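You operate a simulated robot arm through the tools that you are given. There is no shell and no other tool. Be economical: measure what you need, move in short steps, check, and stop when the job is done.

The job below is to be done with a simulated two-armed robot. You get a single attempt, and the scene is never put back.

JOB
On the top of the kitting table, fold the flat blue rag in half and then in half again.

It is judged by the outcome, as a careful person would: the job done as asked, and still so three seconds after it is handed in. It fails if anything else is knocked over, pushed out of place, dropped, spilled or broken. Flat cloth is picked up by pressing the open fingertips on it (5 to 10 N) and closing them slowly along it; thin cloth reads only 2 to 8 mm in the jaws.

ROBOT AND FRAMES
Two 7-joint arms with two-finger parallel grippers on one trunk, on a base that drives. Base frame: it is fixed to the floor where the robot stands at the start and does not move with it; the origin is under the middle of the robot, x ahead of it, y to its left, z up; the surface under the hand at the start is at about z = 0.8. Readings come in m, rad, newtons and seconds.
The left shoulder is at the start at [0.091, 0.174, 1.133], the right one opposite. With the tool pointing down near the work surface each hand reaches from about 0.28 to 0.72 m from the robot's upright axis, wherever it stands, measured 20 degrees to its own side. Places, roughly: top of the kitting table [0.5, 0, 0.8]. Payload 3.6 kg a hand.
Tool frame (each hand has its own): the origin (TCP) lies between the finger pads and is the grasp point; the fingertips stand 0.03 m ahead of it; z points along the fingers, y is the line along which they close. The gripper opens to 0.11 m. The fingers are 0.02 m wide and 0.01 m thick; the gripper's body (0.048 by 0.112 m) begins 0.055 m behind the TCP.
Orientation is told as [roll, pitch, yaw] about the base's x, y, z axes, in that order, counted from this pose: with the fingers straight down and closing along the base's y, the tool's x points along the base's -x, its y along +y and its z along -z.

CONTROLS
- The arms move only by the tool step_arm. It takes "left_deltas", "right_deltas" or both (then of equal length, played together; a hand with none holds still); each is a list that holds one entry, the list of rows, each a list of 7 numbers: the shift along the tool's x, y, z in m, then the turn, a rotation vector about the tool's x, y, z in rad, then the closure, from 0 (fully open) to 1 (shut). In form: [[[x, y, z, ax, ay, az, fingers], ...]]. A call has 1 to 20 rows; each row is the pose to reach, as a shift and turn from the pose commanded when the call began, along the tool's axes at that moment. A row lasts 0.2 s, in which the tool goes at most 0.05 m and 0.15 rad; a call with a longer step from one row to the next is refused whole, and so is a gripper value outside its range. A pose out of reach is approached as far as the arm can. The call stops where the force on the tool passes 40 N (or 10 N more than at its start, if that is more) or the arm is blocked; 0.2 s more then pass. The fingers move at their own pace (about 0.153 m/s each) and stop on an object; they squeeze with about 27 N. The grip force told is the motor's: it shows also when the fingers shut on nothing. Time passes only in rows, and 0.2 s behind the last, so rows that repeat a pose let the fingers close. The reply holds the time, the measured pose of the TCP, the force on the tool along the base axes, the opening and the grip force, in the units named above and with some noise, with the torque about the TCP (base axes, N m) and any sound that the robot's microphone picked up.
- Cameras (640 x 400 px; columns grow to the right, rows downward): "scene" is now at [0.1692, 0.0089, 1.2974]; the picture's right is [0.08, -1.00, 0.00], its down [-0.82, -0.07, -0.56] and it looks along [0.56, 0.05, -0.83] (base axes); focal length 249 px, centre (320, 200). "left" rides on the left gripper at [0.072, -0.017, -0.103] in its tool frame; the picture's right is [0.23, 0.97, 0.00], its down [-0.76, 0.18, -0.62] and it looks along [-0.61, 0.14, 0.78] (tool axes); focal length 222 px, centre (320, 200). "right" rides on the right gripper at [0.072, 0.017, -0.103] in its tool frame; the picture's right is [-0.23, 0.97, 0.00], its down [-0.76, -0.18, -0.62] and it looks along [-0.61, -0.14, 0.78] (tool axes); focal length 222 px, centre (320, 200). There is no depth. A picture from a camera that has moved, and an enlarged one, comes with that camera's place and axes in the base frame and with its lens. The place of the scene camera against the robot may be out by one fixed shift of up to 0.025 m in any direction.
- camera(camera): a new picture of that camera. It takes no simulated time.
- move_column(by): slides the trunk up (or, below 0, down) by that many m; the arms and the scene camera ride with it, the base frame stays. It gives what a move gives, with no picture.
- base_move(legs): drives the robot by 1 to 6 legs, each [ahead, left, turn to the left] in m, m and rad, along the robot's own axes; the way and the turn of a leg run together, so that a leg with both is an arc; at most 1.5 m and 3.142 rad a leg. The arms and the cameras ride along, it lands a little off, and it stops where it bumps. It gives what a move gives.
- aim_head(pan, tilt): turns the head with the scene camera to pan (to the left, within 1.501 rad either way) and tilt (down, from -0.506 to 1.204), counted from straight ahead of the robot. It gives what a move gives.
- inspect(camera, box): a new picture of the part [left, top, right, bottom] of that camera's present view, enlarged. It takes no simulated time.
- sign_off(): hands the job in; it is judged then, once.

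Go step by step. Nothing tells you exact positions but the pictures and the camera data: compare them with the known pose of the tool, close in by small moves and look again before you grip or let go. The budget is 120 turns and 100 pictures, counting those below and the enlarged ones. Unless the task says otherwise, let go and move clear before handing in, and close with one line.

The tools are called after ">>>" as name(argument=value, ...) on one line, values as JSON. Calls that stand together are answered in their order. step_arm: Moves the arms, as the interface text tells. Its arguments: {"type":"object","properties":{"left_deltas":{"type":"array"},"right_deltas":{"type":"array"}},"required":[]} The other tools are called the same way: move_column (by) slides the trunk up or down; base_move (legs) drives the base; aim_head (pan, tilt) turns the head that bears the scene camera; camera (camera) takes a picture; inspect (camera, box) takes an enlarged picture of a part of a camera's view; sign_off () hands the job in.

At the start:

```text
time: 0.0
left_eef_pos: [0.4687, 0.3263, 0.9386]
left_ee_rot: [0.001, 0.0, 0.001]
left_ft_force: [-0.3, 0.5, -0.1]
left_moment: [-0.01, 0.01, 0.01]
left_gripper_width: 0.1099
left_finger_force: 0.0
right_eef_pos: [0.4591, -0.1227, 0.9702]
right_ee_rot: [0.0, 0.002, 0.0]
right_ft_force: [0.4, -0.1, -0.2]
right_moment: [0.01, -0.01, 0.0]
right_gripper_width: 0.1101
right_finger_force: 0.1
trunk travel left (down, up): [-0.25, 0.513]
robot x, y, heading: [0.0002, 0.0018, -0.002]
head pan, tilt: [0.08, 0.97]
```

scene: 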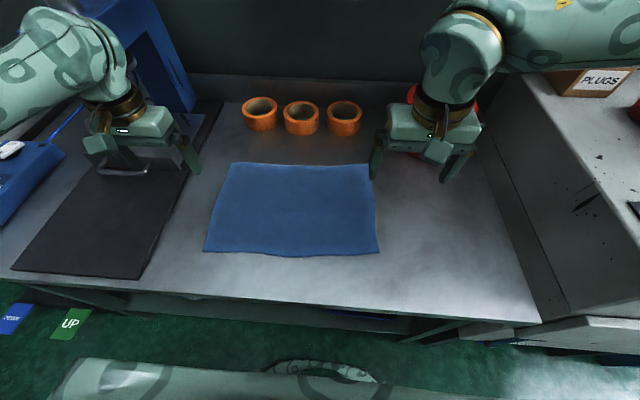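
right: 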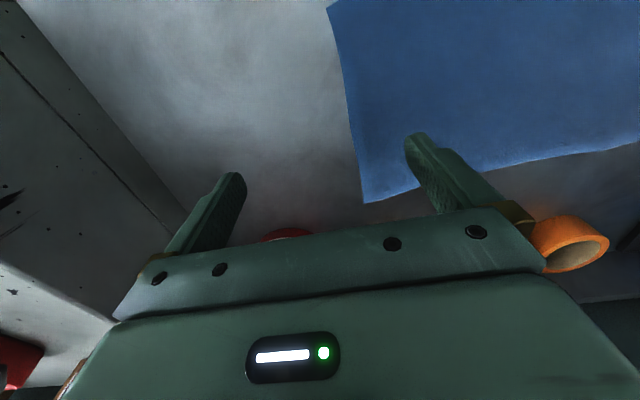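
left: 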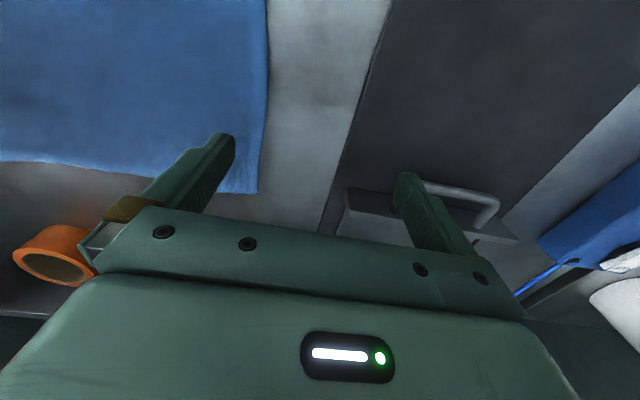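

The rag lies flat, with corners at about far-right (.623,-.088), far-left (.593,.267), near-right (.373,-.11) and near-left (.346,.26), turned by about 0.085 rad. I will bring both hands above the far corners, then fold far to near.

>>> step_arm(right_deltas=[[[-0.025, 0.0115, 0.0167, 0, 0, -0.0142, 0.3], [-0.05, 0.023, 0.0333, 0, 0, -0.0283, 0.636], [-0.0745, 0.0345, 0.05, 0, 0, -0.0425, 0.636], [-0.0993, 0.046, 0.0667, 0, 0, -0.0567, 0.636], [-0.1242, 0.0575, 0.0833, 0, 0, -0.0708, 0.636], [-0.149, 0.069, 0.1, 0, 0, -0.085, 0.636], [-0.149, 0.069, 0.1, 0, 0, -0.085, 0.636]]], left_deltas=[[[-0.0192, -0.0158, 0.0115, 0, 0, -0.0142, 0.3], [-0.0383, -0.0317, 0.023, 0, 0, -0.0283, 0.636], [-0.0575, -0.0475, 0.0345, 0, 0, -0.0425, 0.636], [-0.0767, -0.0633, 0.046, 0, 0, -0.0567, 0.636], [-0.0958, -0.0792, 0.0575, 0, 0, -0.0708, 0.636], [-0.115, -0.095, 0.069, 0, 0, -0.085, 0.636], [-0.115, -0.095, 0.069, 0, 0, -0.085, 0.636]]])

>>> camera(camera="right")

>>> camera(camera="left")

>>> camera(camera="scene")

```text
time: 1.6
left_eef_pos: [0.5824, 0.2309, 0.8699]
left_ee_rot: [0.0, -0.001, 0.084]
left_ft_force: [0.7, 0.6, -0.4]
left_moment: [0.02, -0.01, 0.02]
left_gripper_width: 0.04
left_finger_force: 0.1
right_eef_pos: [0.6077, -0.0518, 0.8676]
right_ee_rot: [-0.001, 0.0, 0.085]
right_ft_force: [-0.5, 0.8, 0.5]
right_moment: [0.0, 0.03, 0.03]
right_gripper_width: 0.0398
right_finger_force: 0.1
trunk travel left (down, up): [-0.25, 0.513]
robot x, y, heading: [-0.0015, 0.0009, -0.001]
head pan, tilt: [0.08, 0.97]
```

```text
96 pictures are left
camera right: at [0.5348, -0.042, 0.9712], right [0.14, 0.99, 0.0], down [0.77, -0.11, 0.62], along [0.62, -0.09, -0.78], focal length 222 px, centre (320, 200)
```

right: 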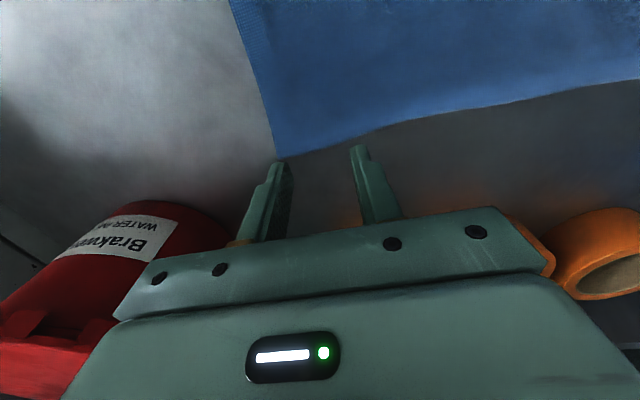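

```text
95 pictures are left
camera left: at [0.5122, 0.2065, 0.9732], right [-0.31, 0.95, 0.0], down [0.74, 0.24, 0.62], along [0.59, 0.19, -0.78], focal length 222 px, centre (320, 200)
```

left: 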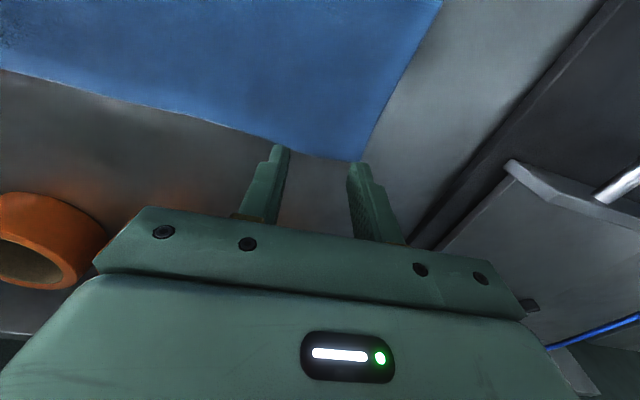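

```text
94 pictures are left
camera scene: at [0.1687, 0.0088, 1.2976], right [0.08, -1.0, 0.0], down [-0.82, -0.07, -0.56], along [0.56, 0.05, -0.83], focal length 249 px, centre (320, 200)
```

scene: 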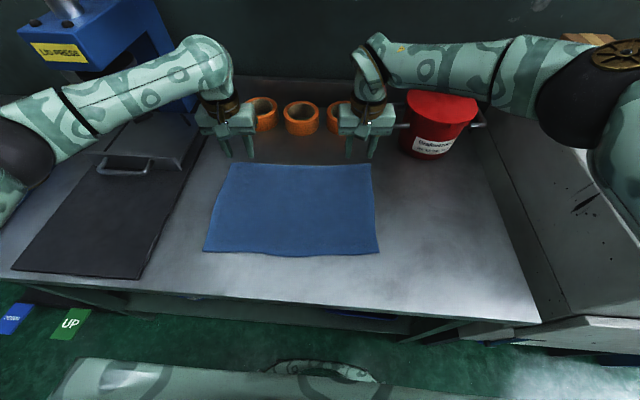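

The corners are confirmed at (.619,-.090) and (.591,.269). The red bucket to the right and the tape rolls behind are clear of the hands, so I descend to just above the cloth.

>>> step_arm(right_deltas=[[[0.003, -0.003, 0.012, 0, 0, 0, 0.636], [0.006, -0.003, 0.024, 0, 0, 0, 0.636], [0.006, -0.003, 0.033, 0, 0, 0, 0.636], [0.006, -0.003, 0.035, 0, 0, 0, 0.636]]], left_deltas=[[[0.002, 0, 0.012, 0, 0, 0, 0.636], [0.003, 0, 0.024, 0, 0, 0, 0.636], [0.003, 0, 0.035, 0, 0, 0, 0.636], [0.003, 0, 0.037, 0, 0, 0, 0.636]]])

>>> camera(camera="right")

>>> camera(camera="left")

```text
time: 2.6
left_eef_pos: [0.5806, 0.2294, 0.8325]
left_ee_rot: [-0.001, -0.003, 0.084]
left_ft_force: [-1.0, -0.7, 5.2]
left_moment: [-0.01, 0.06, 0.04]
left_gripper_width: 0.04
left_finger_force: 0.2
right_eef_pos: [0.601, -0.0583, 0.8346]
right_ee_rot: [0.002, 0.0, 0.082]
right_ft_force: [0.9, -0.3, 2.0]
right_moment: [0.0, -0.01, 0.01]
right_gripper_width: 0.0399
right_finger_force: 0.0
trunk travel left (down, up): [-0.25, 0.513]
robot x, y, heading: [-0.0, 0.0004, 0.004]
head pan, tilt: [0.08, 0.97]
```

```text
93 pictures are left
camera right: at [0.5285, -0.0464, 0.938], right [0.14, 0.99, 0.0], down [0.77, -0.11, 0.62], along [0.62, -0.09, -0.78], focal length 222 px, centre (320, 200)
```

right: 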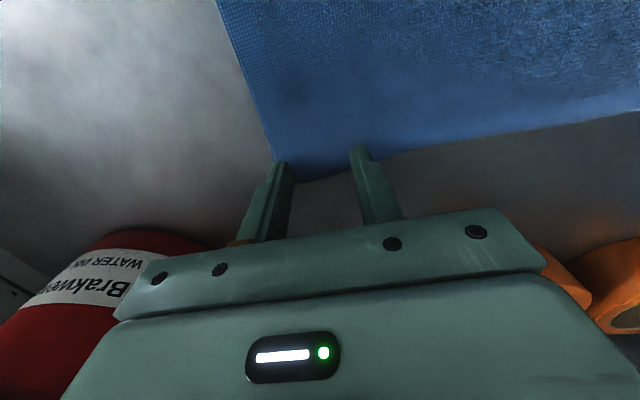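

```text
92 pictures are left
camera left: at [0.51, 0.2062, 0.9367], right [-0.31, 0.95, 0.0], down [0.74, 0.24, 0.62], along [0.59, 0.19, -0.78], focal length 222 px, centre (320, 200)
```

left: 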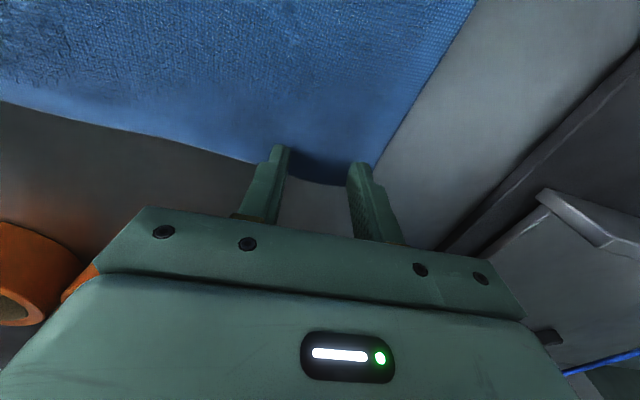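

The left hand is just touching (5 N) and the right barely (2 N). I press a little more with the right, then both close slowly.

>>> step_arm(right_deltas=[[[0, 0, 0.0015, 0, 0, 0, 0.636], [0, 0, 0.003, 0, 0, 0, 0.636]]], left_deltas=[[[0, 0, 0.0005, 0, 0, 0, 0.636], [0, 0, 0.001, 0, 0, 0, 0.636]]])

```text
time: 3.2
left_eef_pos: [0.5805, 0.2298, 0.8341]
left_ee_rot: [0.0, -0.001, 0.085]
left_ft_force: [1.5, 0.0, 8.9]
left_moment: [0.01, -0.04, 0.0]
left_gripper_width: 0.04
left_finger_force: 0.1
right_eef_pos: [0.6007, -0.058, 0.8333]
right_ee_rot: [0.0, -0.001, 0.083]
right_ft_force: [0.6, -1.0, 11.4]
right_moment: [-0.01, -0.02, 0.05]
right_gripper_width: 0.0398
right_finger_force: 0.1
trunk travel left (down, up): [-0.25, 0.513]
robot x, y, heading: [-0.0005, -0.0013, 0.003]
head pan, tilt: [0.08, 0.97]
```

>>> step_arm(right_deltas=[[[0, 0, -0.001, 0, 0, 0, 0.68], [0, 0, -0.001, 0, 0, 0, 0.73], [0, 0, -0.001, 0, 0, 0, 0.78], [0, 0, -0.001, 0, 0, 0, 0.83], [0, 0, -0.001, 0, 0, 0, 0.88], [0, 0, -0.001, 0, 0, 0, 0.93], [0, 0, -0.001, 0, 0, 0, 0.97], [0, 0, -0.001, 0, 0, 0, 1], [0, 0, -0.001, 0, 0, 0, 1]]], left_deltas=[[[0, 0, 0, 0, 0, 0, 0.68], [0, 0, 0, 0, 0, 0, 0.73], [0, 0, 0, 0, 0, 0, 0.78], [0, 0, 0, 0, 0, 0, 0.83], [0, 0, 0, 0, 0, 0, 0.88], [0, 0, 0, 0, 0, 0, 0.93], [0, 0, 0, 0, 0, 0, 0.97], [0, 0, 0, 0, 0, 0, 1], [0, 0, 0, 0, 0, 0, 1]]])

>>> camera(camera="right")

>>> camera(camera="left")

```text
time: 5.2
left_eef_pos: [0.578, 0.2287, 0.8319]
left_ee_rot: [-0.001, -0.002, 0.086]
left_ft_force: [0.5, -13.3, 13.3]
left_moment: [-0.42, 0.03, 0.05]
left_gripper_width: 0.0075
left_finger_force: 27.1
right_eef_pos: [0.6, -0.0564, 0.8327]
right_ee_rot: [0.003, 0.0, 0.086]
right_ft_force: [-1.6, 13.2, 6.1]
right_moment: [0.46, 0.06, -0.04]
right_gripper_width: 0.0041
right_finger_force: 27.1
trunk travel left (down, up): [-0.25, 0.513]
robot x, y, heading: [0.0022, -0.0029, -0.002]
head pan, tilt: [0.08, 0.97]
```

```text
91 pictures are left
camera right: at [0.5273, -0.0462, 0.9373], right [0.14, 0.99, 0.0], down [0.77, -0.11, 0.62], along [0.62, -0.09, -0.78], focal length 222 px, centre (320, 200)
```

right: 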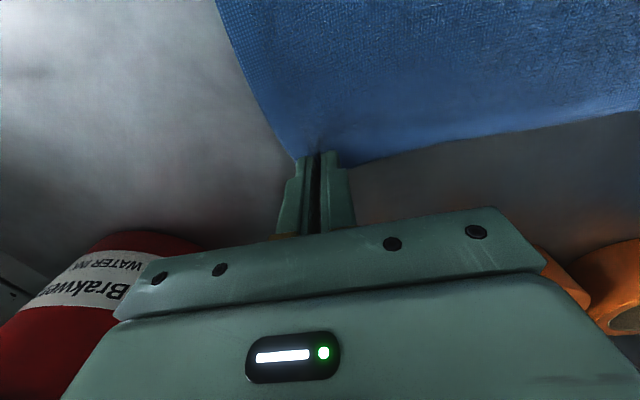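

```text
90 pictures are left
camera left: at [0.509, 0.2054, 0.936], right [-0.31, 0.95, 0.0], down [0.74, 0.24, 0.62], along [0.59, 0.19, -0.78], focal length 222 px, centre (320, 200)
```

left: 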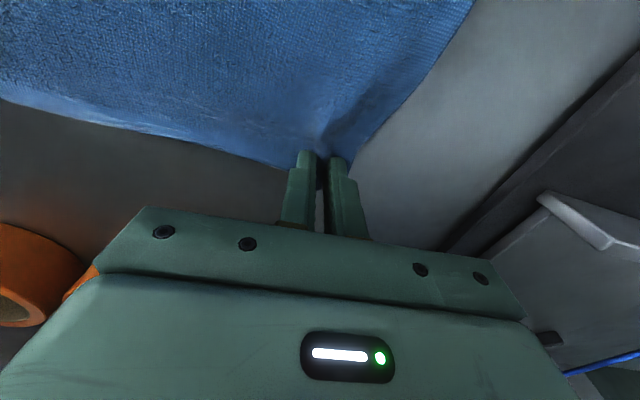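

Both grips read like cloth (7.5 and 4.1 mm). I lift a little while easing the hands together, and check.

>>> step_arm(right_deltas=[[[0, 0.003, -0.01, 0, 0, 0, 1], [0, 0.005, -0.02, 0, 0, 0, 1], [0, 0.006, -0.04, 0, 0, 0, 1]]], left_deltas=[[[0, -0.003, -0.01, 0, 0, 0, 1], [0, -0.005, -0.02, 0, 0, 0, 1], [0, -0.006, -0.04, 0, 0, 0, 1]]])

>>> camera(camera="scene")

```text
time: 6.0
left_eef_pos: [0.5814, 0.2255, 0.872]
left_ee_rot: [0.001, 0.0, 0.087]
left_ft_force: [0.8, -4.0, -0.1]
left_moment: [-0.14, -0.03, 0.04]
left_gripper_width: 0.0071
left_finger_force: 27.0
right_eef_pos: [0.6015, -0.0534, 0.8717]
right_ee_rot: [-0.002, 0.002, 0.084]
right_ft_force: [1.0, 3.7, 0.6]
right_moment: [0.08, 0.0, -0.05]
right_gripper_width: 0.0039
right_finger_force: 26.8
trunk travel left (down, up): [-0.25, 0.513]
robot x, y, heading: [0.0052, 0.0001, 0.003]
head pan, tilt: [0.08, 0.97]
```

```text
89 pictures are left
camera scene: at [0.1687, 0.0087, 1.2975], right [0.08, -1.0, 0.0], down [-0.82, -0.07, -0.56], along [0.56, 0.05, -0.83], focal length 249 px, centre (320, 200)
```

scene: 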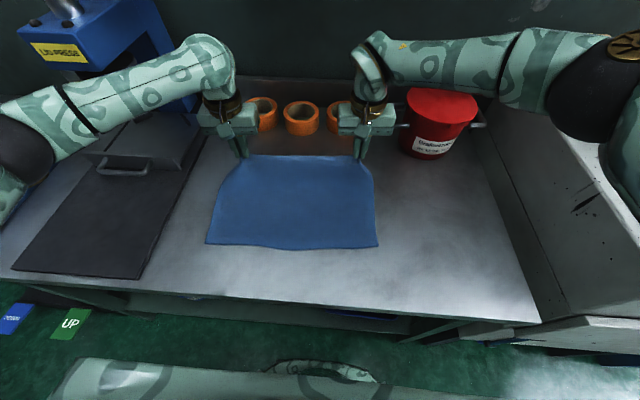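

Both corners are held, though the near edge crept forward about 1 cm. I carry the edge over in an arc toward the robot, slowly, and stop above the near edge to check.

>>> step_arm(right_deltas=[[[0.01, 0, -0.01, 0, 0, 0, 1], [0.022, 0, -0.021, 0, 0, 0, 1], [0.034, 0, -0.032, 0, 0, 0, 1], [0.047, 0, -0.042, 0, 0, 0, 1], [0.061, 0, -0.05, 0, 0, 0, 1], [0.076, 0, -0.055, 0, 0, 0, 1], [0.091, 0, -0.057, 0, 0, 0, 1], [0.106, 0, -0.057, 0, 0, 0, 1], [0.121, 0, -0.055, 0, 0, 0, 1], [0.136, 0, -0.051, 0, 0, 0, 1], [0.15, 0, -0.045, 0, 0, 0, 1], [0.163, 0, -0.036, 0, 0, 0, 1], [0.175, 0, -0.026, 0, 0, 0, 1], [0.185, 0, -0.015, 0, 0, 0, 1], [0.194, 0, -0.004, 0, 0, 0, 1]]], left_deltas=[[[0.01, 0, -0.01, 0, 0, 0, 1], [0.022, 0, -0.021, 0, 0, 0, 1], [0.034, 0, -0.032, 0, 0, 0, 1], [0.047, 0, -0.042, 0, 0, 0, 1], [0.061, 0, -0.05, 0, 0, 0, 1], [0.076, 0, -0.055, 0, 0, 0, 1], [0.091, 0, -0.057, 0, 0, 0, 1], [0.106, 0, -0.057, 0, 0, 0, 1], [0.121, 0, -0.055, 0, 0, 0, 1], [0.136, 0, -0.051, 0, 0, 0, 1], [0.15, 0, -0.045, 0, 0, 0, 1], [0.163, 0, -0.036, 0, 0, 0, 1], [0.175, 0, -0.026, 0, 0, 0, 1], [0.185, 0, -0.015, 0, 0, 0, 1], [0.194, 0, -0.004, 0, 0, 0, 1]]])

>>> camera(camera="scene")

>>> camera(camera="left")

```text
time: 9.2
left_eef_pos: [0.3888, 0.2076, 0.8776]
left_ee_rot: [0.001, 0.001, 0.088]
left_ft_force: [0.3, -2.7, -0.2]
left_moment: [-0.13, -0.01, -0.03]
left_gripper_width: 0.0065
left_finger_force: 26.4
right_eef_pos: [0.4077, -0.0678, 0.8771]
right_ee_rot: [0.002, 0.0, 0.086]
right_ft_force: [0.2, 3.7, -0.7]
right_moment: [0.09, -0.01, 0.01]
right_gripper_width: 0.0039
right_finger_force: 26.7
trunk travel left (down, up): [-0.25, 0.513]
robot x, y, heading: [-0.0042, -0.0021, 0.001]
head pan, tilt: [0.08, 0.97]
```

```text
88 pictures are left
camera scene: at [0.1692, 0.0089, 1.2974], right [0.08, -1.0, 0.0], down [-0.82, -0.07, -0.56], along [0.56, 0.05, -0.83], focal length 249 px, centre (320, 200)
```

scene: 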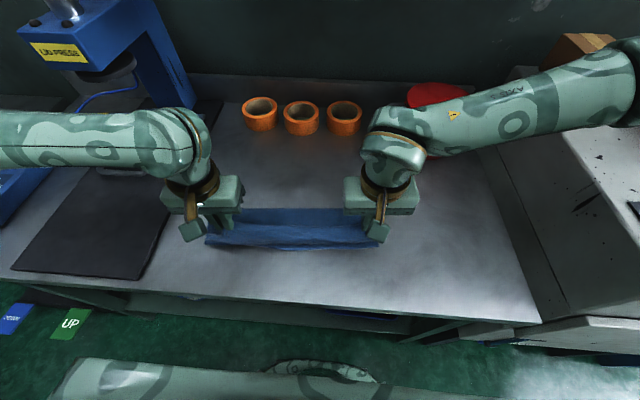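

```text
87 pictures are left
camera left: at [0.3174, 0.1833, 0.9798], right [-0.31, 0.95, 0.0], down [0.74, 0.24, 0.62], along [0.59, 0.19, -0.78], focal length 222 px, centre (320, 200)
```

left: 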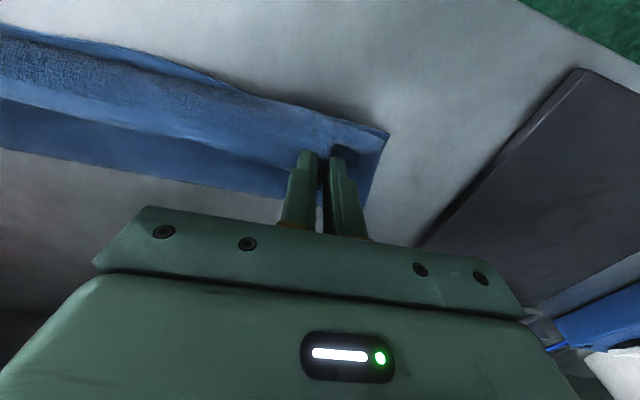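

>>> camera(camera="right")

```text
86 pictures are left
camera right: at [0.3356, -0.0577, 0.9797], right [0.14, 0.99, 0.0], down [0.77, -0.11, 0.62], along [0.62, -0.09, -0.78], focal length 222 px, centre (320, 200)
```

right: 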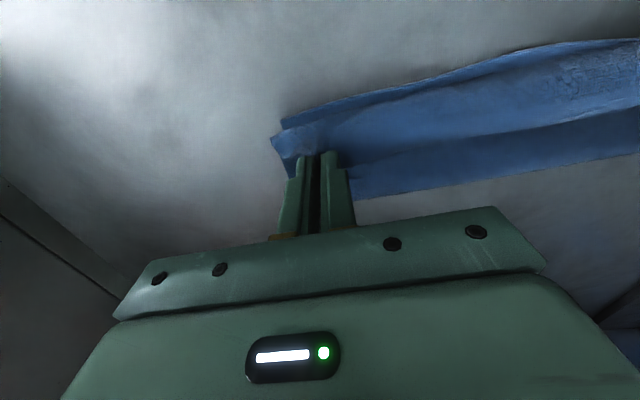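

The near edge sits right under the held edge by my numbers. I lower straight down, spread slightly, and release.

>>> step_arm(right_deltas=[[[0, 0, 0.01, 0, 0, 0, 1], [0, -0.001, 0.02, 0, 0, 0, 1], [0, -0.003, 0.029, 0, 0, 0, 1], [0, -0.004, 0.036, 0, 0, 0, 1], [0, -0.004, 0.038, 0, 0, 0, 1], [0, -0.004, 0.038, 0, 0, 0, 0.9], [0, -0.004, 0.038, 0, 0, 0, 0.8], [0, -0.004, 0.038, 0, 0, 0, 0.7]]], left_deltas=[[[0, 0, 0.01, 0, 0, 0, 1], [0, 0.001, 0.02, 0, 0, 0, 1], [0, 0.003, 0.029, 0, 0, 0, 1], [0, 0.004, 0.036, 0, 0, 0, 1], [0, 0.004, 0.038, 0, 0, 0, 1], [0, 0.004, 0.038, 0, 0, 0, 0.9], [0, 0.004, 0.038, 0, 0, 0, 0.8], [0, 0.004, 0.038, 0, 0, 0, 0.7]]])

>>> camera(camera="right")

>>> camera(camera="left")

```text
time: 11.0
left_eef_pos: [0.3862, 0.2108, 0.8385]
left_ee_rot: [0.0, 0.0, 0.084]
left_ft_force: [-0.2, 1.5, 6.0]
left_moment: [-0.02, 0.01, -0.01]
left_gripper_width: 0.0316
left_finger_force: 0.0
right_eef_pos: [0.4077, -0.0713, 0.8386]
right_ee_rot: [0.0, 0.0, 0.084]
right_ft_force: [0.1, -1.4, 7.9]
right_moment: [0.01, 0.04, -0.01]
right_gripper_width: 0.0304
right_finger_force: 0.0
trunk travel left (down, up): [-0.25, 0.513]
robot x, y, heading: [0.0041, 0.0037, 0.002]
head pan, tilt: [0.08, 0.97]
```

```text
85 pictures are left
camera right: at [0.3346, -0.0611, 0.9424], right [0.14, 0.99, 0.0], down [0.77, -0.11, 0.62], along [0.62, -0.09, -0.78], focal length 222 px, centre (320, 200)
```

right: 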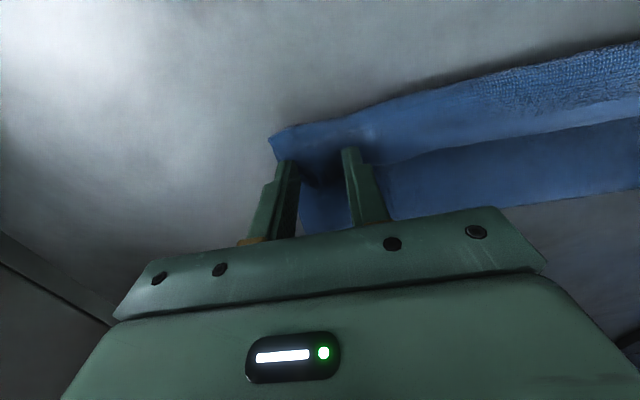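

```text
84 pictures are left
camera left: at [0.3167, 0.1874, 0.9417], right [-0.31, 0.95, 0.0], down [0.74, 0.24, 0.62], along [0.59, 0.19, -0.78], focal length 222 px, centre (320, 200)
```

left: 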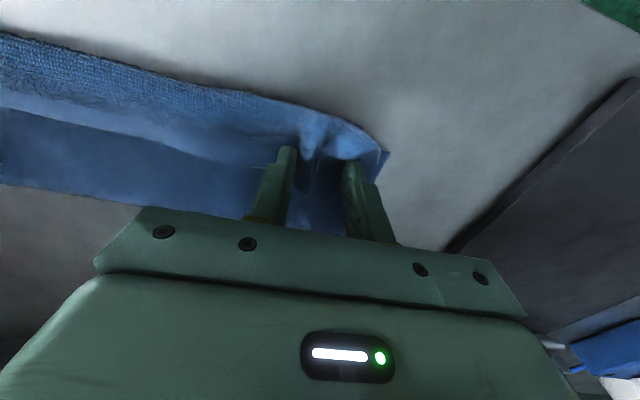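

Released on both sides. I raise the hands and move them back out of the way to look.

>>> step_arm(right_deltas=[[[0, 0, -0.02, 0, 0, 0, 0.7], [0, 0, -0.06, 0, 0, 0, 0.7], [0, -0.04, -0.09, 0, 0, 0, 0.7], [0, -0.09, -0.09, 0, 0, 0, 0.7], [0, -0.13, -0.09, 0, 0, 0, 0.7]]], left_deltas=[[[0, 0, -0.02, 0, 0, 0, 0.7], [0, 0, -0.06, 0, 0, 0, 0.7], [0, 0.04, -0.09, 0, 0, 0, 0.7], [0, 0.09, -0.09, 0, 0, 0, 0.7], [0, 0.13, -0.09, 0, 0, 0, 0.7]]])

>>> inspect(camera="scene", box=[160, 130, 440, 305])

```text
time: 12.2
left_eef_pos: [0.3775, 0.34, 0.9303]
left_ee_rot: [0.001, 0.001, 0.083]
left_ft_force: [-0.5, 0.9, 0.4]
left_moment: [0.02, -0.01, -0.01]
left_gripper_width: 0.0331
left_finger_force: 0.0
right_eef_pos: [0.4183, -0.1996, 0.9279]
right_ee_rot: [0.0, 0.0, 0.084]
right_ft_force: [-0.1, 0.0, -0.4]
right_moment: [0.03, -0.02, 0.0]
right_gripper_width: 0.0331
right_finger_force: 0.1
trunk travel left (down, up): [-0.25, 0.513]
robot x, y, heading: [-0.0006, -0.0017, -0.002]
head pan, tilt: [0.08, 0.97]
```

```text
2.29 times, centred on (300, 218) of scene
camera zoom: at [0.1682, 0.0085, 1.2976], right [0.08, -1.0, 0.0], down [-0.82, -0.07, -0.56], along [0.56, 0.05, -0.83], focal length 569 px, centre (366, 160)
```

zoom: 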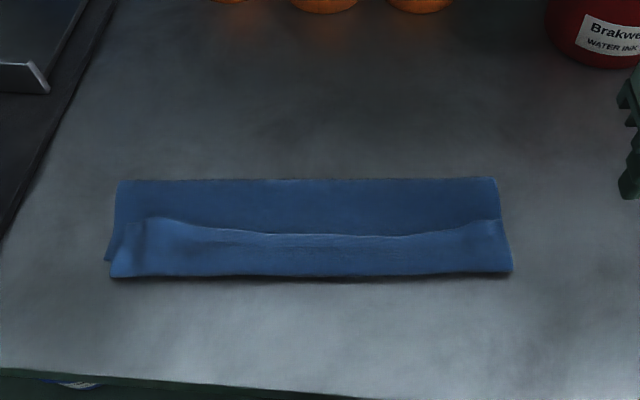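

The first fold is down, with a ridge in the top layer, I think. I look from the wrist cameras to be sure.

>>> camera(camera="left")

>>> camera(camera="right")

```text
82 pictures are left
camera left: at [0.307, 0.3167, 1.0331], right [-0.31, 0.95, 0.0], down [0.74, 0.24, 0.62], along [0.59, 0.19, -0.78], focal length 222 px, centre (320, 200)
```

left: 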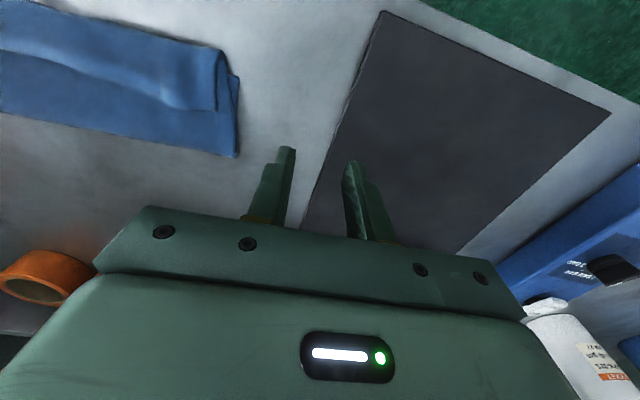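

```text
81 pictures are left
camera right: at [0.3453, -0.189, 1.0317], right [0.14, 0.99, 0.0], down [0.77, -0.11, 0.62], along [0.62, -0.09, -0.78], focal length 222 px, centre (320, 200)
```

right: 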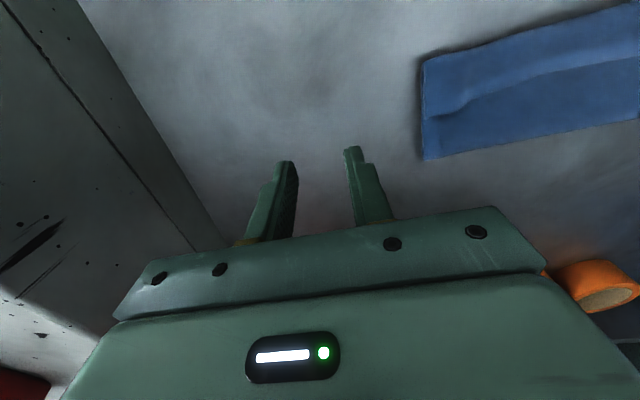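

>>> inspect(camera="left", box=[0, 0, 280, 175])

>>> inspect(camera="right", box=[400, 0, 640, 170])

```text
2.29 times, centred on (140, 88) of left
camera zoom: at [0.307, 0.3167, 1.0331], right [-0.31, 0.95, 0.0], down [0.74, 0.24, 0.62], along [0.59, 0.19, -0.78], focal length 508 px, centre (731, 457)
```

zoom: 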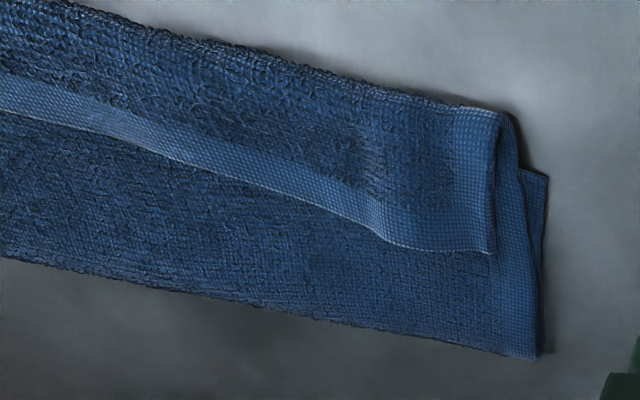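

```text
2.35 times, centred on (520, 85) of right
camera zoom: at [0.3453, -0.189, 1.0317], right [0.14, 0.99, 0.0], down [0.77, -0.11, 0.62], along [0.62, -0.09, -0.78], focal length 523 px, centre (-151, 471)
```

zoom: 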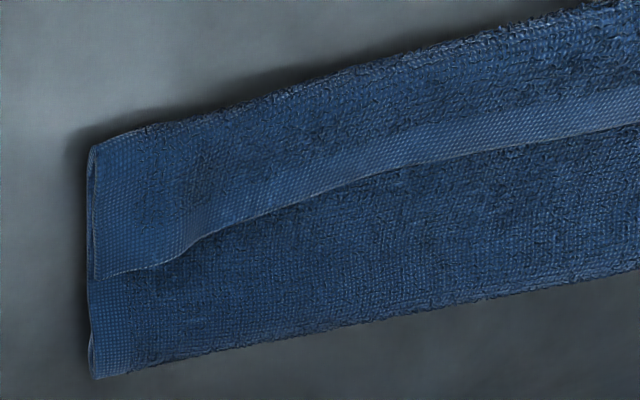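

The enlarged views show that the hem doubled back: a ~5 cm flap with its hem pointing away lies on top, so this isn't a half fold. I will re-pinch the flap corners and reverse the arc to unfold, then redo it with a better grip.

>>> step_arm(right_deltas=[[[-0.004, 0.04, 0, 0, 0, 0, 0.68], [-0.008, 0.08, 0, 0, 0, 0, 0.68], [-0.012, 0.12, 0.01, 0, 0, 0, 0.68], [-0.014, 0.134, 0.04, 0, 0, 0, 0.68], [-0.014, 0.134, 0.07, 0, 0, 0, 0.68], [-0.014, 0.134, 0.08, 0, 0, 0, 0.68]]], left_deltas=[[[-0.001, -0.04, 0, 0, 0, 0, 0.68], [-0.002, -0.08, 0, 0, 0, 0, 0.68], [-0.003, -0.12, 0.01, 0, 0, 0, 0.68], [-0.003, -0.132, 0.04, 0, 0, 0, 0.68], [-0.003, -0.132, 0.07, 0, 0, 0, 0.68], [-0.003, -0.132, 0.082, 0, 0, 0, 0.68]]])

>>> inspect(camera="right", box=[220, 60, 460, 210])

>>> inspect(camera="left", box=[220, 60, 460, 210])

```text
time: 13.6
left_eef_pos: [0.3893, 0.2079, 0.8453]
left_ee_rot: [0.001, -0.001, 0.085]
left_ft_force: [-0.8, 0.1, 0.4]
left_moment: [-0.01, 0.01, 0.02]
left_gripper_width: 0.0353
left_finger_force: 0.0
right_eef_pos: [0.4231, -0.0667, 0.8469]
right_ee_rot: [0.001, 0.0, 0.084]
right_ft_force: [0.1, -0.1, 0.1]
right_moment: [0.0, 0.0, -0.05]
right_gripper_width: 0.035
right_finger_force: 0.0
trunk travel left (down, up): [-0.25, 0.513]
robot x, y, heading: [0.0029, 0.002, 0.002]
head pan, tilt: [0.08, 0.97]
```

```text
2.67 times, centred on (340, 135) of right
camera zoom: at [0.3496, -0.0553, 0.9513], right [0.14, 0.99, 0.0], down [0.77, -0.11, 0.62], along [0.62, -0.09, -0.78], focal length 592 px, centre (267, 373)
```

zoom: 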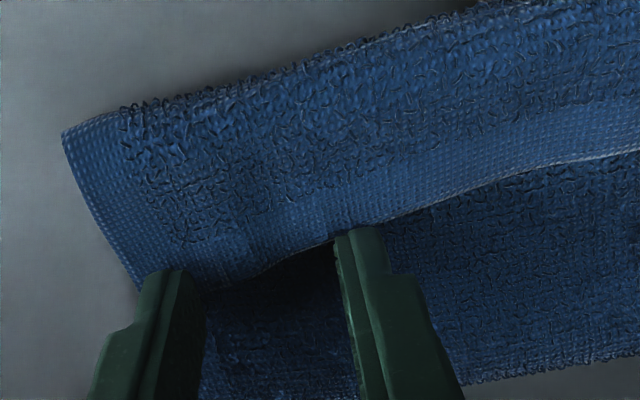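

```text
2.67 times, centred on (340, 135) of left
camera zoom: at [0.3198, 0.1852, 0.9492], right [-0.31, 0.95, 0.0], down [0.74, 0.24, 0.62], along [0.59, 0.19, -0.78], focal length 592 px, centre (267, 373)
```

zoom: 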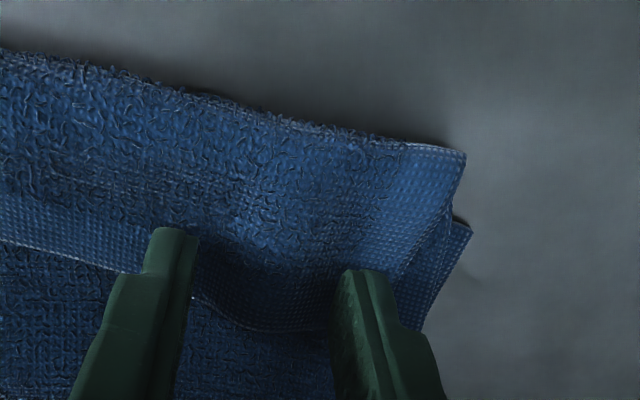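

>>> step_arm(right_deltas=[[[0.01, 0.002, 0, 0, 0, 0, 0.68], [0.01, 0.002, 0.004, 0, 0, 0, 0.68], [0.01, 0.002, 0.009, 0, 0, 0, 0.68]]], left_deltas=[[[0.006, 0.002, 0, 0, 0, 0, 0.68], [0.006, 0.002, 0.004, 0, 0, 0, 0.68], [0.006, 0.002, 0.008, 0, 0, 0, 0.68]]])

```text
time: 14.4
left_eef_pos: [0.3827, 0.2104, 0.839]
left_ee_rot: [-0.002, -0.003, 0.086]
left_ft_force: [0.3, -0.4, 7.6]
left_moment: [0.02, 0.0, -0.01]
left_gripper_width: 0.035
left_finger_force: 0.0
right_eef_pos: [0.4111, -0.0649, 0.8402]
right_ee_rot: [0.001, -0.004, 0.086]
right_ft_force: [0.3, 1.9, 3.9]
right_moment: [0.03, -0.04, -0.01]
right_gripper_width: 0.0352
right_finger_force: 0.1
trunk travel left (down, up): [-0.25, 0.513]
robot x, y, heading: [0.0004, -0.0012, 0.003]
head pan, tilt: [0.08, 0.97]
```

Contact at 4–8 N; closing slowly.

>>> step_arm(right_deltas=[[[0, 0, 0.001, 0, 0, 0, 0.73], [0, 0, 0.001, 0, 0, 0, 0.78], [0, 0, 0, 0, 0, 0, 0.83], [0, 0, 0, 0, 0, 0, 0.88], [0, 0, -0.001, 0, 0, 0, 0.93], [0, 0, -0.001, 0, 0, 0, 0.97], [0, 0, -0.001, 0, 0, 0, 1], [0, 0, -0.001, 0, 0, 0, 1], [0, 0.002, -0.015, 0, 0, 0, 1], [0, 0.003, -0.03, 0, 0, 0, 1]]], left_deltas=[[[0, 0, 0, 0, 0, 0, 0.73], [0, 0, 0, 0, 0, 0, 0.78], [0, 0, -0.001, 0, 0, 0, 0.83], [0, 0, -0.001, 0, 0, 0, 0.88], [0, 0, -0.002, 0, 0, 0, 0.93], [0, 0, -0.002, 0, 0, 0, 0.97], [0, 0, -0.002, 0, 0, 0, 1], [0, 0, -0.002, 0, 0, 0, 1], [0, -0.002, -0.015, 0, 0, 0, 1], [0, -0.003, -0.03, 0, 0, 0, 1]]])

>>> camera(camera="right")

>>> camera(camera="left")

>>> inspect(camera="scene", box=[160, 130, 440, 305])

```text
time: 16.6
left_eef_pos: [0.3846, 0.208, 0.8686]
left_ee_rot: [-0.001, 0.0, 0.086]
left_ft_force: [0.0, -1.6, 0.0]
left_moment: [-0.05, 0.01, 0.01]
left_gripper_width: 0.004
left_finger_force: 27.1
right_eef_pos: [0.4106, -0.062, 0.8698]
right_ee_rot: [0.0, 0.002, 0.087]
right_ft_force: [-0.5, 1.3, 0.1]
right_moment: [0.07, -0.03, 0.0]
right_gripper_width: 0.0072
right_finger_force: 27.0
trunk travel left (down, up): [-0.25, 0.513]
robot x, y, heading: [-0.0005, -0.0034, -0.0]
head pan, tilt: [0.08, 0.97]
```

```text
76 pictures are left
camera right: at [0.3389, -0.052, 0.9736], right [0.14, 0.99, 0.0], down [0.77, -0.11, 0.62], along [0.62, -0.09, -0.78], focal length 222 px, centre (320, 200)
```

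right: 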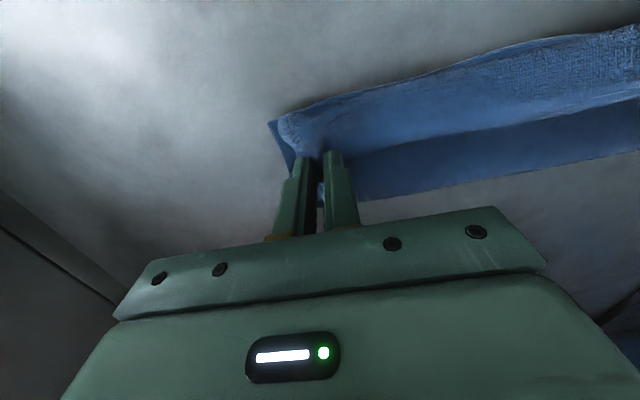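

```text
75 pictures are left
camera left: at [0.3148, 0.1849, 0.9721], right [-0.31, 0.95, 0.0], down [0.74, 0.24, 0.62], along [0.59, 0.19, -0.78], focal length 222 px, centre (320, 200)
```

left: 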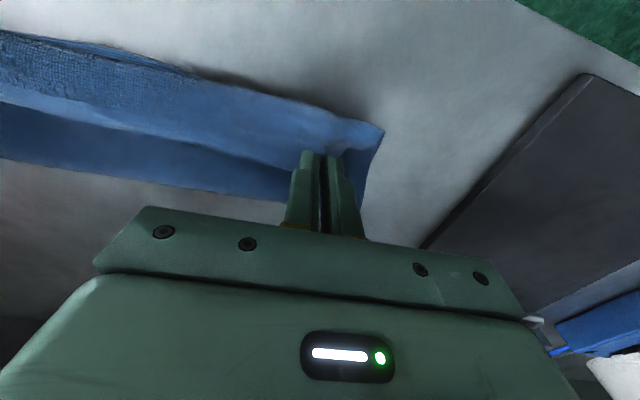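

```text
2.29 times, centred on (300, 218) of scene
camera zoom: at [0.1689, 0.0088, 1.2975], right [0.08, -1.0, 0.0], down [-0.82, -0.07, -0.56], along [0.56, 0.05, -0.83], focal length 569 px, centre (366, 160)
```

zoom: 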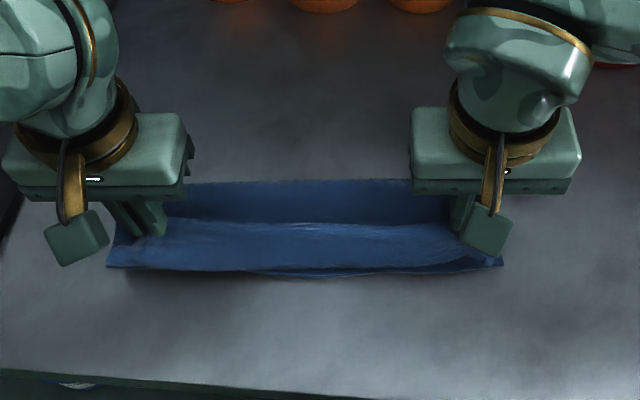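

The flap seems to be caught on both sides. I carry it back over to the far side to unfold.

>>> step_arm(right_deltas=[[[-0.006, 0, -0.01, 0, 0, 0, 1], [-0.014, 0, -0.022, 0, 0, 0, 1], [-0.024, 0, -0.034, 0, 0, 0, 1], [-0.036, 0, -0.044, 0, 0, 0, 1], [-0.05, 0, -0.052, 0, 0, 0, 1], [-0.065, 0, -0.057, 0, 0, 0, 1], [-0.08, 0, -0.06, 0, 0, 0, 1], [-0.095, 0, -0.061, 0, 0, 0, 1], [-0.11, 0, -0.06, 0, 0, 0, 1], [-0.125, 0, -0.057, 0, 0, 0, 1], [-0.14, 0, -0.05, 0, 0, 0, 1], [-0.153, 0, -0.042, 0, 0, 0, 1], [-0.165, 0, -0.032, 0, 0, 0, 1], [-0.176, 0, -0.021, 0, 0, 0, 1], [-0.185, 0, -0.01, 0, 0, 0, 1], [-0.192, 0, 0.002, 0, 0, 0, 1], [-0.198, 0, 0.012, 0, 0, 0, 1]]], left_deltas=[[[-0.006, 0, -0.01, 0, 0, 0, 1], [-0.014, 0, -0.022, 0, 0, 0, 1], [-0.024, 0, -0.034, 0, 0, 0, 1], [-0.036, 0, -0.044, 0, 0, 0, 1], [-0.05, 0, -0.052, 0, 0, 0, 1], [-0.065, 0, -0.057, 0, 0, 0, 1], [-0.08, 0, -0.06, 0, 0, 0, 1], [-0.095, 0, -0.061, 0, 0, 0, 1], [-0.11, 0, -0.06, 0, 0, 0, 1], [-0.125, 0, -0.057, 0, 0, 0, 1], [-0.14, 0, -0.05, 0, 0, 0, 1], [-0.153, 0, -0.042, 0, 0, 0, 1], [-0.165, 0, -0.032, 0, 0, 0, 1], [-0.176, 0, -0.021, 0, 0, 0, 1], [-0.185, 0, -0.01, 0, 0, 0, 1], [-0.192, 0, 0.002, 0, 0, 0, 1], [-0.198, 0, 0.012, 0, 0, 0, 1]]])

>>> camera(camera="scene")

```text
time: 20.2
left_eef_pos: [0.5814, 0.2249, 0.8551]
left_ee_rot: [0.0, -0.002, 0.085]
left_ft_force: [-0.4, -0.2, 0.2]
left_moment: [-0.03, 0.0, -0.03]
left_gripper_width: 0.0037
left_finger_force: 26.7
right_eef_pos: [0.61, -0.0435, 0.8578]
right_ee_rot: [0.002, 0.002, 0.085]
right_ft_force: [-0.7, 0.9, -0.7]
right_moment: [0.05, 0.0, -0.01]
right_gripper_width: 0.0068
right_finger_force: 27.3
trunk travel left (down, up): [-0.25, 0.513]
robot x, y, heading: [-0.0015, 0.0004, -0.0]
head pan, tilt: [0.08, 0.97]
```

```text
73 pictures are left
camera scene: at [0.1697, 0.009, 1.2974], right [0.08, -1.0, 0.0], down [-0.82, -0.07, -0.56], along [0.56, 0.05, -0.83], focal length 249 px, centre (320, 200)
```

scene: 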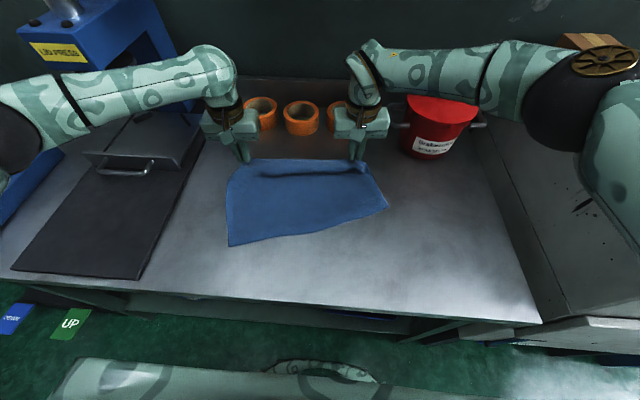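

On the right I caught a lower layer too, so the rag came along skewed. I set it down, release both, and look.

>>> step_arm(right_deltas=[[[-0.002, 0, 0.01, 0, 0, 0, 1], [-0.002, 0, 0.018, 0, 0, 0, 1], [-0.002, 0, 0.018, 0, 0, 0, 0.9], [-0.002, 0, 0.018, 0, 0, 0, 0.8], [-0.002, 0, 0.018, 0, 0, 0, 0.7], [-0.002, 0, -0.01, 0, 0, 0, 0.7], [-0.002, 0, -0.05, 0, 0, 0, 0.7], [0.02, 0, -0.08, 0, 0, 0, 0.7], [0.06, -0.02, -0.09, 0, 0, 0, 0.7], [0.09, -0.06, -0.09, 0, 0, 0, 0.7], [0.12, -0.1, -0.09, 0, 0, 0, 0.7]]], left_deltas=[[[-0.002, 0, 0.01, 0, 0, 0, 1], [-0.002, 0, 0.018, 0, 0, 0, 1], [-0.002, 0, 0.018, 0, 0, 0, 0.9], [-0.002, 0, 0.018, 0, 0, 0, 0.8], [-0.002, 0, 0.018, 0, 0, 0, 0.7], [-0.002, 0, -0.01, 0, 0, 0, 0.7], [-0.002, 0, -0.05, 0, 0, 0, 0.7], [0.02, 0, -0.08, 0, 0, 0, 0.7], [0.06, 0.02, -0.09, 0, 0, 0, 0.7], [0.09, 0.06, -0.09, 0, 0, 0, 0.7], [0.12, 0.1, -0.09, 0, 0, 0, 0.7]]])

>>> inspect(camera="scene", box=[160, 110, 440, 285])

>>> camera(camera="right")

>>> camera(camera="left")

```text
time: 22.6
left_eef_pos: [0.4532, 0.312, 0.9457]
left_ee_rot: [0.0, -0.001, 0.085]
left_ft_force: [-0.8, 0.5, 0.0]
left_moment: [0.01, 0.02, 0.0]
left_gripper_width: 0.0331
left_finger_force: 0.0
right_eef_pos: [0.4951, -0.1595, 0.9497]
right_ee_rot: [0.0, -0.003, 0.087]
right_ft_force: [-0.5, -0.4, 0.7]
right_moment: [0.01, -0.02, 0.0]
right_gripper_width: 0.0329
right_finger_force: 0.0
trunk travel left (down, up): [-0.25, 0.513]
robot x, y, heading: [0.0013, 0.0001, 0.0]
head pan, tilt: [0.08, 0.97]
```

```text
2.29 times, centred on (300, 198) of scene
camera zoom: at [0.1673, 0.0085, 1.2978], right [0.08, -1.0, 0.0], down [-0.82, -0.07, -0.57], along [0.56, 0.05, -0.82], focal length 569 px, centre (366, 206)
```

zoom: 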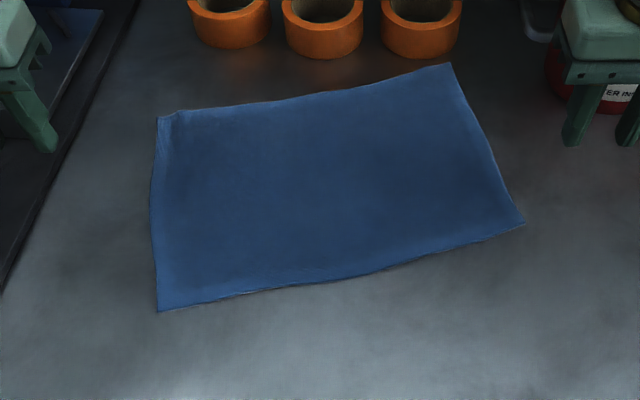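

```text
71 pictures are left
camera right: at [0.4224, -0.1481, 1.0525], right [0.14, 0.99, 0.0], down [0.77, -0.11, 0.62], along [0.62, -0.09, -0.78], focal length 222 px, centre (320, 200)
```

right: 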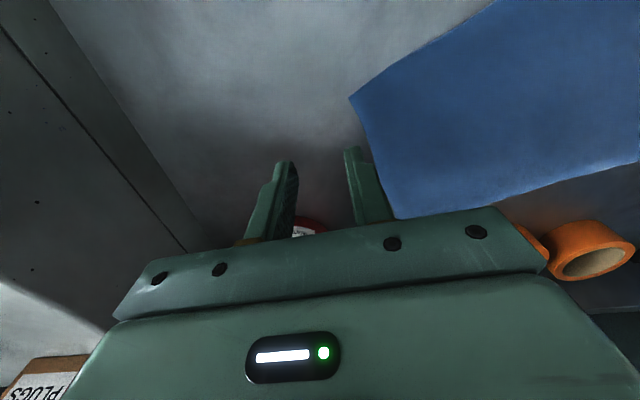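

```text
70 pictures are left
camera left: at [0.3832, 0.2889, 1.0492], right [-0.31, 0.95, 0.0], down [0.74, 0.24, 0.62], along [0.59, 0.19, -0.78], focal length 222 px, centre (320, 200)
```

left: 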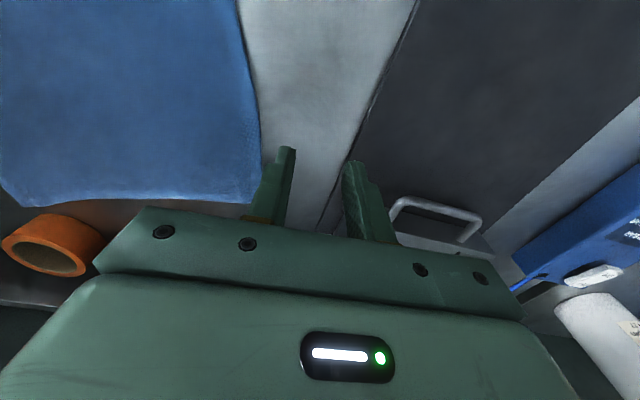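

Nicely, the rag is flat again but turned about 0.33 rad, with its far-right corner close to the tape. I will pinch the near edge with both hands and drag it back square and nearer before folding.

>>> step_arm(right_deltas=[[[-0.001, 0.01, 0, 0, 0, -0.05, 0.68], [-0.003, 0.025, 0, 0, 0, -0.1, 0.68], [-0.005, 0.04, 0.02, 0, 0, -0.16, 0.68], [-0.007, 0.056, 0.05, 0, 0, -0.22, 0.68], [-0.007, 0.056, 0.08, 0, 0, -0.245, 0.68], [-0.007, 0.056, 0.1, 0, 0, -0.245, 0.68]]], left_deltas=[[[0.015, -0.025, 0, 0, 0, -0.05, 0.68], [0.03, -0.05, 0, 0, 0, -0.1, 0.68], [0.05, -0.08, 0.02, 0, 0, -0.16, 0.68], [0.065, -0.11, 0.05, 0, 0, -0.22, 0.68], [0.072, -0.121, 0.075, 0, 0, -0.245, 0.68], [0.072, -0.121, 0.096, 0, 0, -0.245, 0.68]]])

>>> camera(camera="right")

>>> camera(camera="left")

```text
time: 24.0
left_eef_pos: [0.3933, 0.1867, 0.8501]
left_ee_rot: [0.0, 0.001, 0.33]
left_ft_force: [0.3, -0.1, -0.1]
left_moment: [0.03, 0.02, 0.03]
left_gripper_width: 0.035
left_finger_force: 0.0
right_eef_pos: [0.5024, -0.0981, 0.8458]
right_ee_rot: [0.001, 0.0, 0.331]
right_ft_force: [0.1, 0.6, -0.6]
right_moment: [-0.02, 0.01, 0.04]
right_gripper_width: 0.0353
right_finger_force: 0.1
trunk travel left (down, up): [-0.25, 0.513]
robot x, y, heading: [-0.0022, 0.0004, 0.001]
head pan, tilt: [0.08, 0.97]
```

```text
69 pictures are left
camera right: at [0.4289, -0.1057, 0.9499], right [-0.1, 0.99, 0.0], down [0.78, 0.08, 0.62], along [0.62, 0.06, -0.78], focal length 222 px, centre (320, 200)
```

right: 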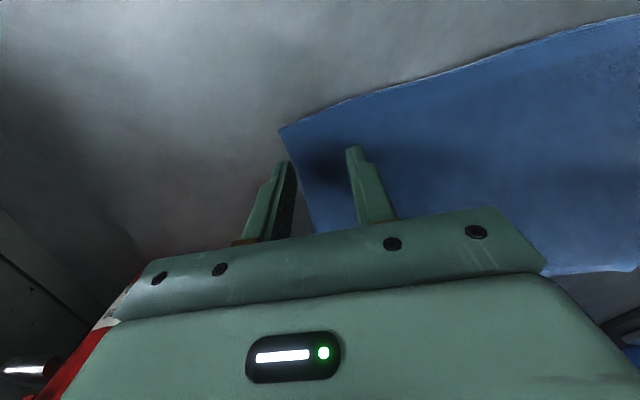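

```text
68 pictures are left
camera left: at [0.3314, 0.147, 0.9528], right [-0.53, 0.85, 0.0], down [0.66, 0.42, 0.62], along [0.53, 0.33, -0.78], focal length 222 px, centre (320, 200)
```

left: 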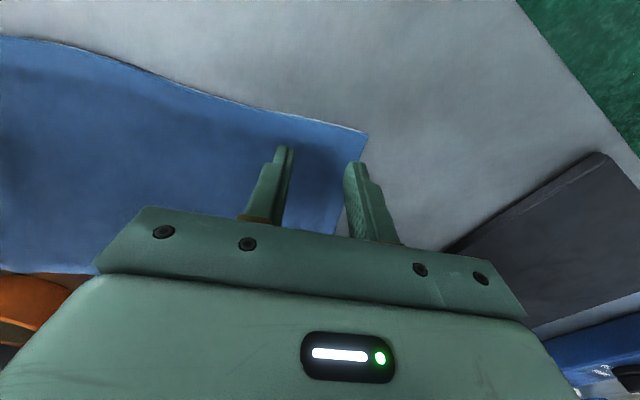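

>>> step_arm(right_deltas=[[[0, 0.008, 0.005, 0, 0, 0, 0.68], [0, 0.008, 0.01, 0, 0, 0, 0.68], [0, 0.008, 0.013, 0, 0, 0, 0.68]]], left_deltas=[[[0, -0.006, 0.006, 0, 0, 0, 0.68], [0, -0.006, 0.012, 0, 0, 0, 0.68], [0, -0.006, 0.0165, 0, 0, 0, 0.68]]])

```text
time: 24.8
left_eef_pos: [0.392, 0.1807, 0.8334]
left_ee_rot: [0.0, 0.0, 0.331]
left_ft_force: [0.4, 0.1, 3.1]
left_moment: [-0.02, 0.01, -0.03]
left_gripper_width: 0.0354
left_finger_force: 0.0
right_eef_pos: [0.4978, -0.0903, 0.8349]
right_ee_rot: [0.0, -0.001, 0.329]
right_ft_force: [0.3, -0.4, 1.7]
right_moment: [-0.01, 0.0, 0.0]
right_gripper_width: 0.0353
right_finger_force: 0.1
trunk travel left (down, up): [-0.25, 0.513]
robot x, y, heading: [0.0014, -0.0028, 0.002]
head pan, tilt: [0.08, 0.97]
```

>>> step_arm(right_deltas=[[[0, 0, 0.0025, 0, 0, 0, 0.68], [0, 0, 0.0025, 0, 0, 0, 0.73], [0, 0, 0.0025, 0, 0, 0, 0.78], [0, 0, 0.002, 0, 0, 0, 0.83], [0, 0, 0.002, 0, 0, 0, 0.88], [0, 0, 0.0015, 0, 0, 0, 0.93], [0, 0, 0.0015, 0, 0, 0, 0.97], [0, 0, 0.0015, 0, 0, 0, 1], [0, 0, 0.001, 0, 0, 0, 1], [0, 0.002, -0.004, 0, 0, 0, 1]]], left_deltas=[[[0, 0, 0.002, 0, 0, 0, 0.68], [0, 0, 0.002, 0, 0, 0, 0.73], [0, 0, 0.002, 0, 0, 0, 0.78], [0, 0, 0.0015, 0, 0, 0, 0.83], [0, 0, 0.0015, 0, 0, 0, 0.88], [0, 0, 0.001, 0, 0, 0, 0.93], [0, 0, 0.001, 0, 0, 0, 0.97], [0, 0, 0.001, 0, 0, 0, 1], [0, 0, 0.0005, 0, 0, 0, 1], [0, -0.002, -0.004, 0, 0, 0, 1]]])

```text
time: 27.0
left_eef_pos: [0.3946, 0.1811, 0.8371]
left_ee_rot: [0.002, 0.0, 0.332]
left_ft_force: [1.6, -7.3, 0.3]
left_moment: [-0.24, -0.09, 0.0]
left_gripper_width: 0.0039
left_finger_force: 27.6
right_eef_pos: [0.4974, -0.0902, 0.8365]
right_ee_rot: [0.002, 0.003, 0.329]
right_ft_force: [-2.9, 7.0, 0.0]
right_moment: [0.21, 0.07, -0.02]
right_gripper_width: 0.004
right_finger_force: 26.7
trunk travel left (down, up): [-0.25, 0.513]
robot x, y, heading: [0.0024, -0.0, 0.001]
head pan, tilt: [0.08, 0.97]
```

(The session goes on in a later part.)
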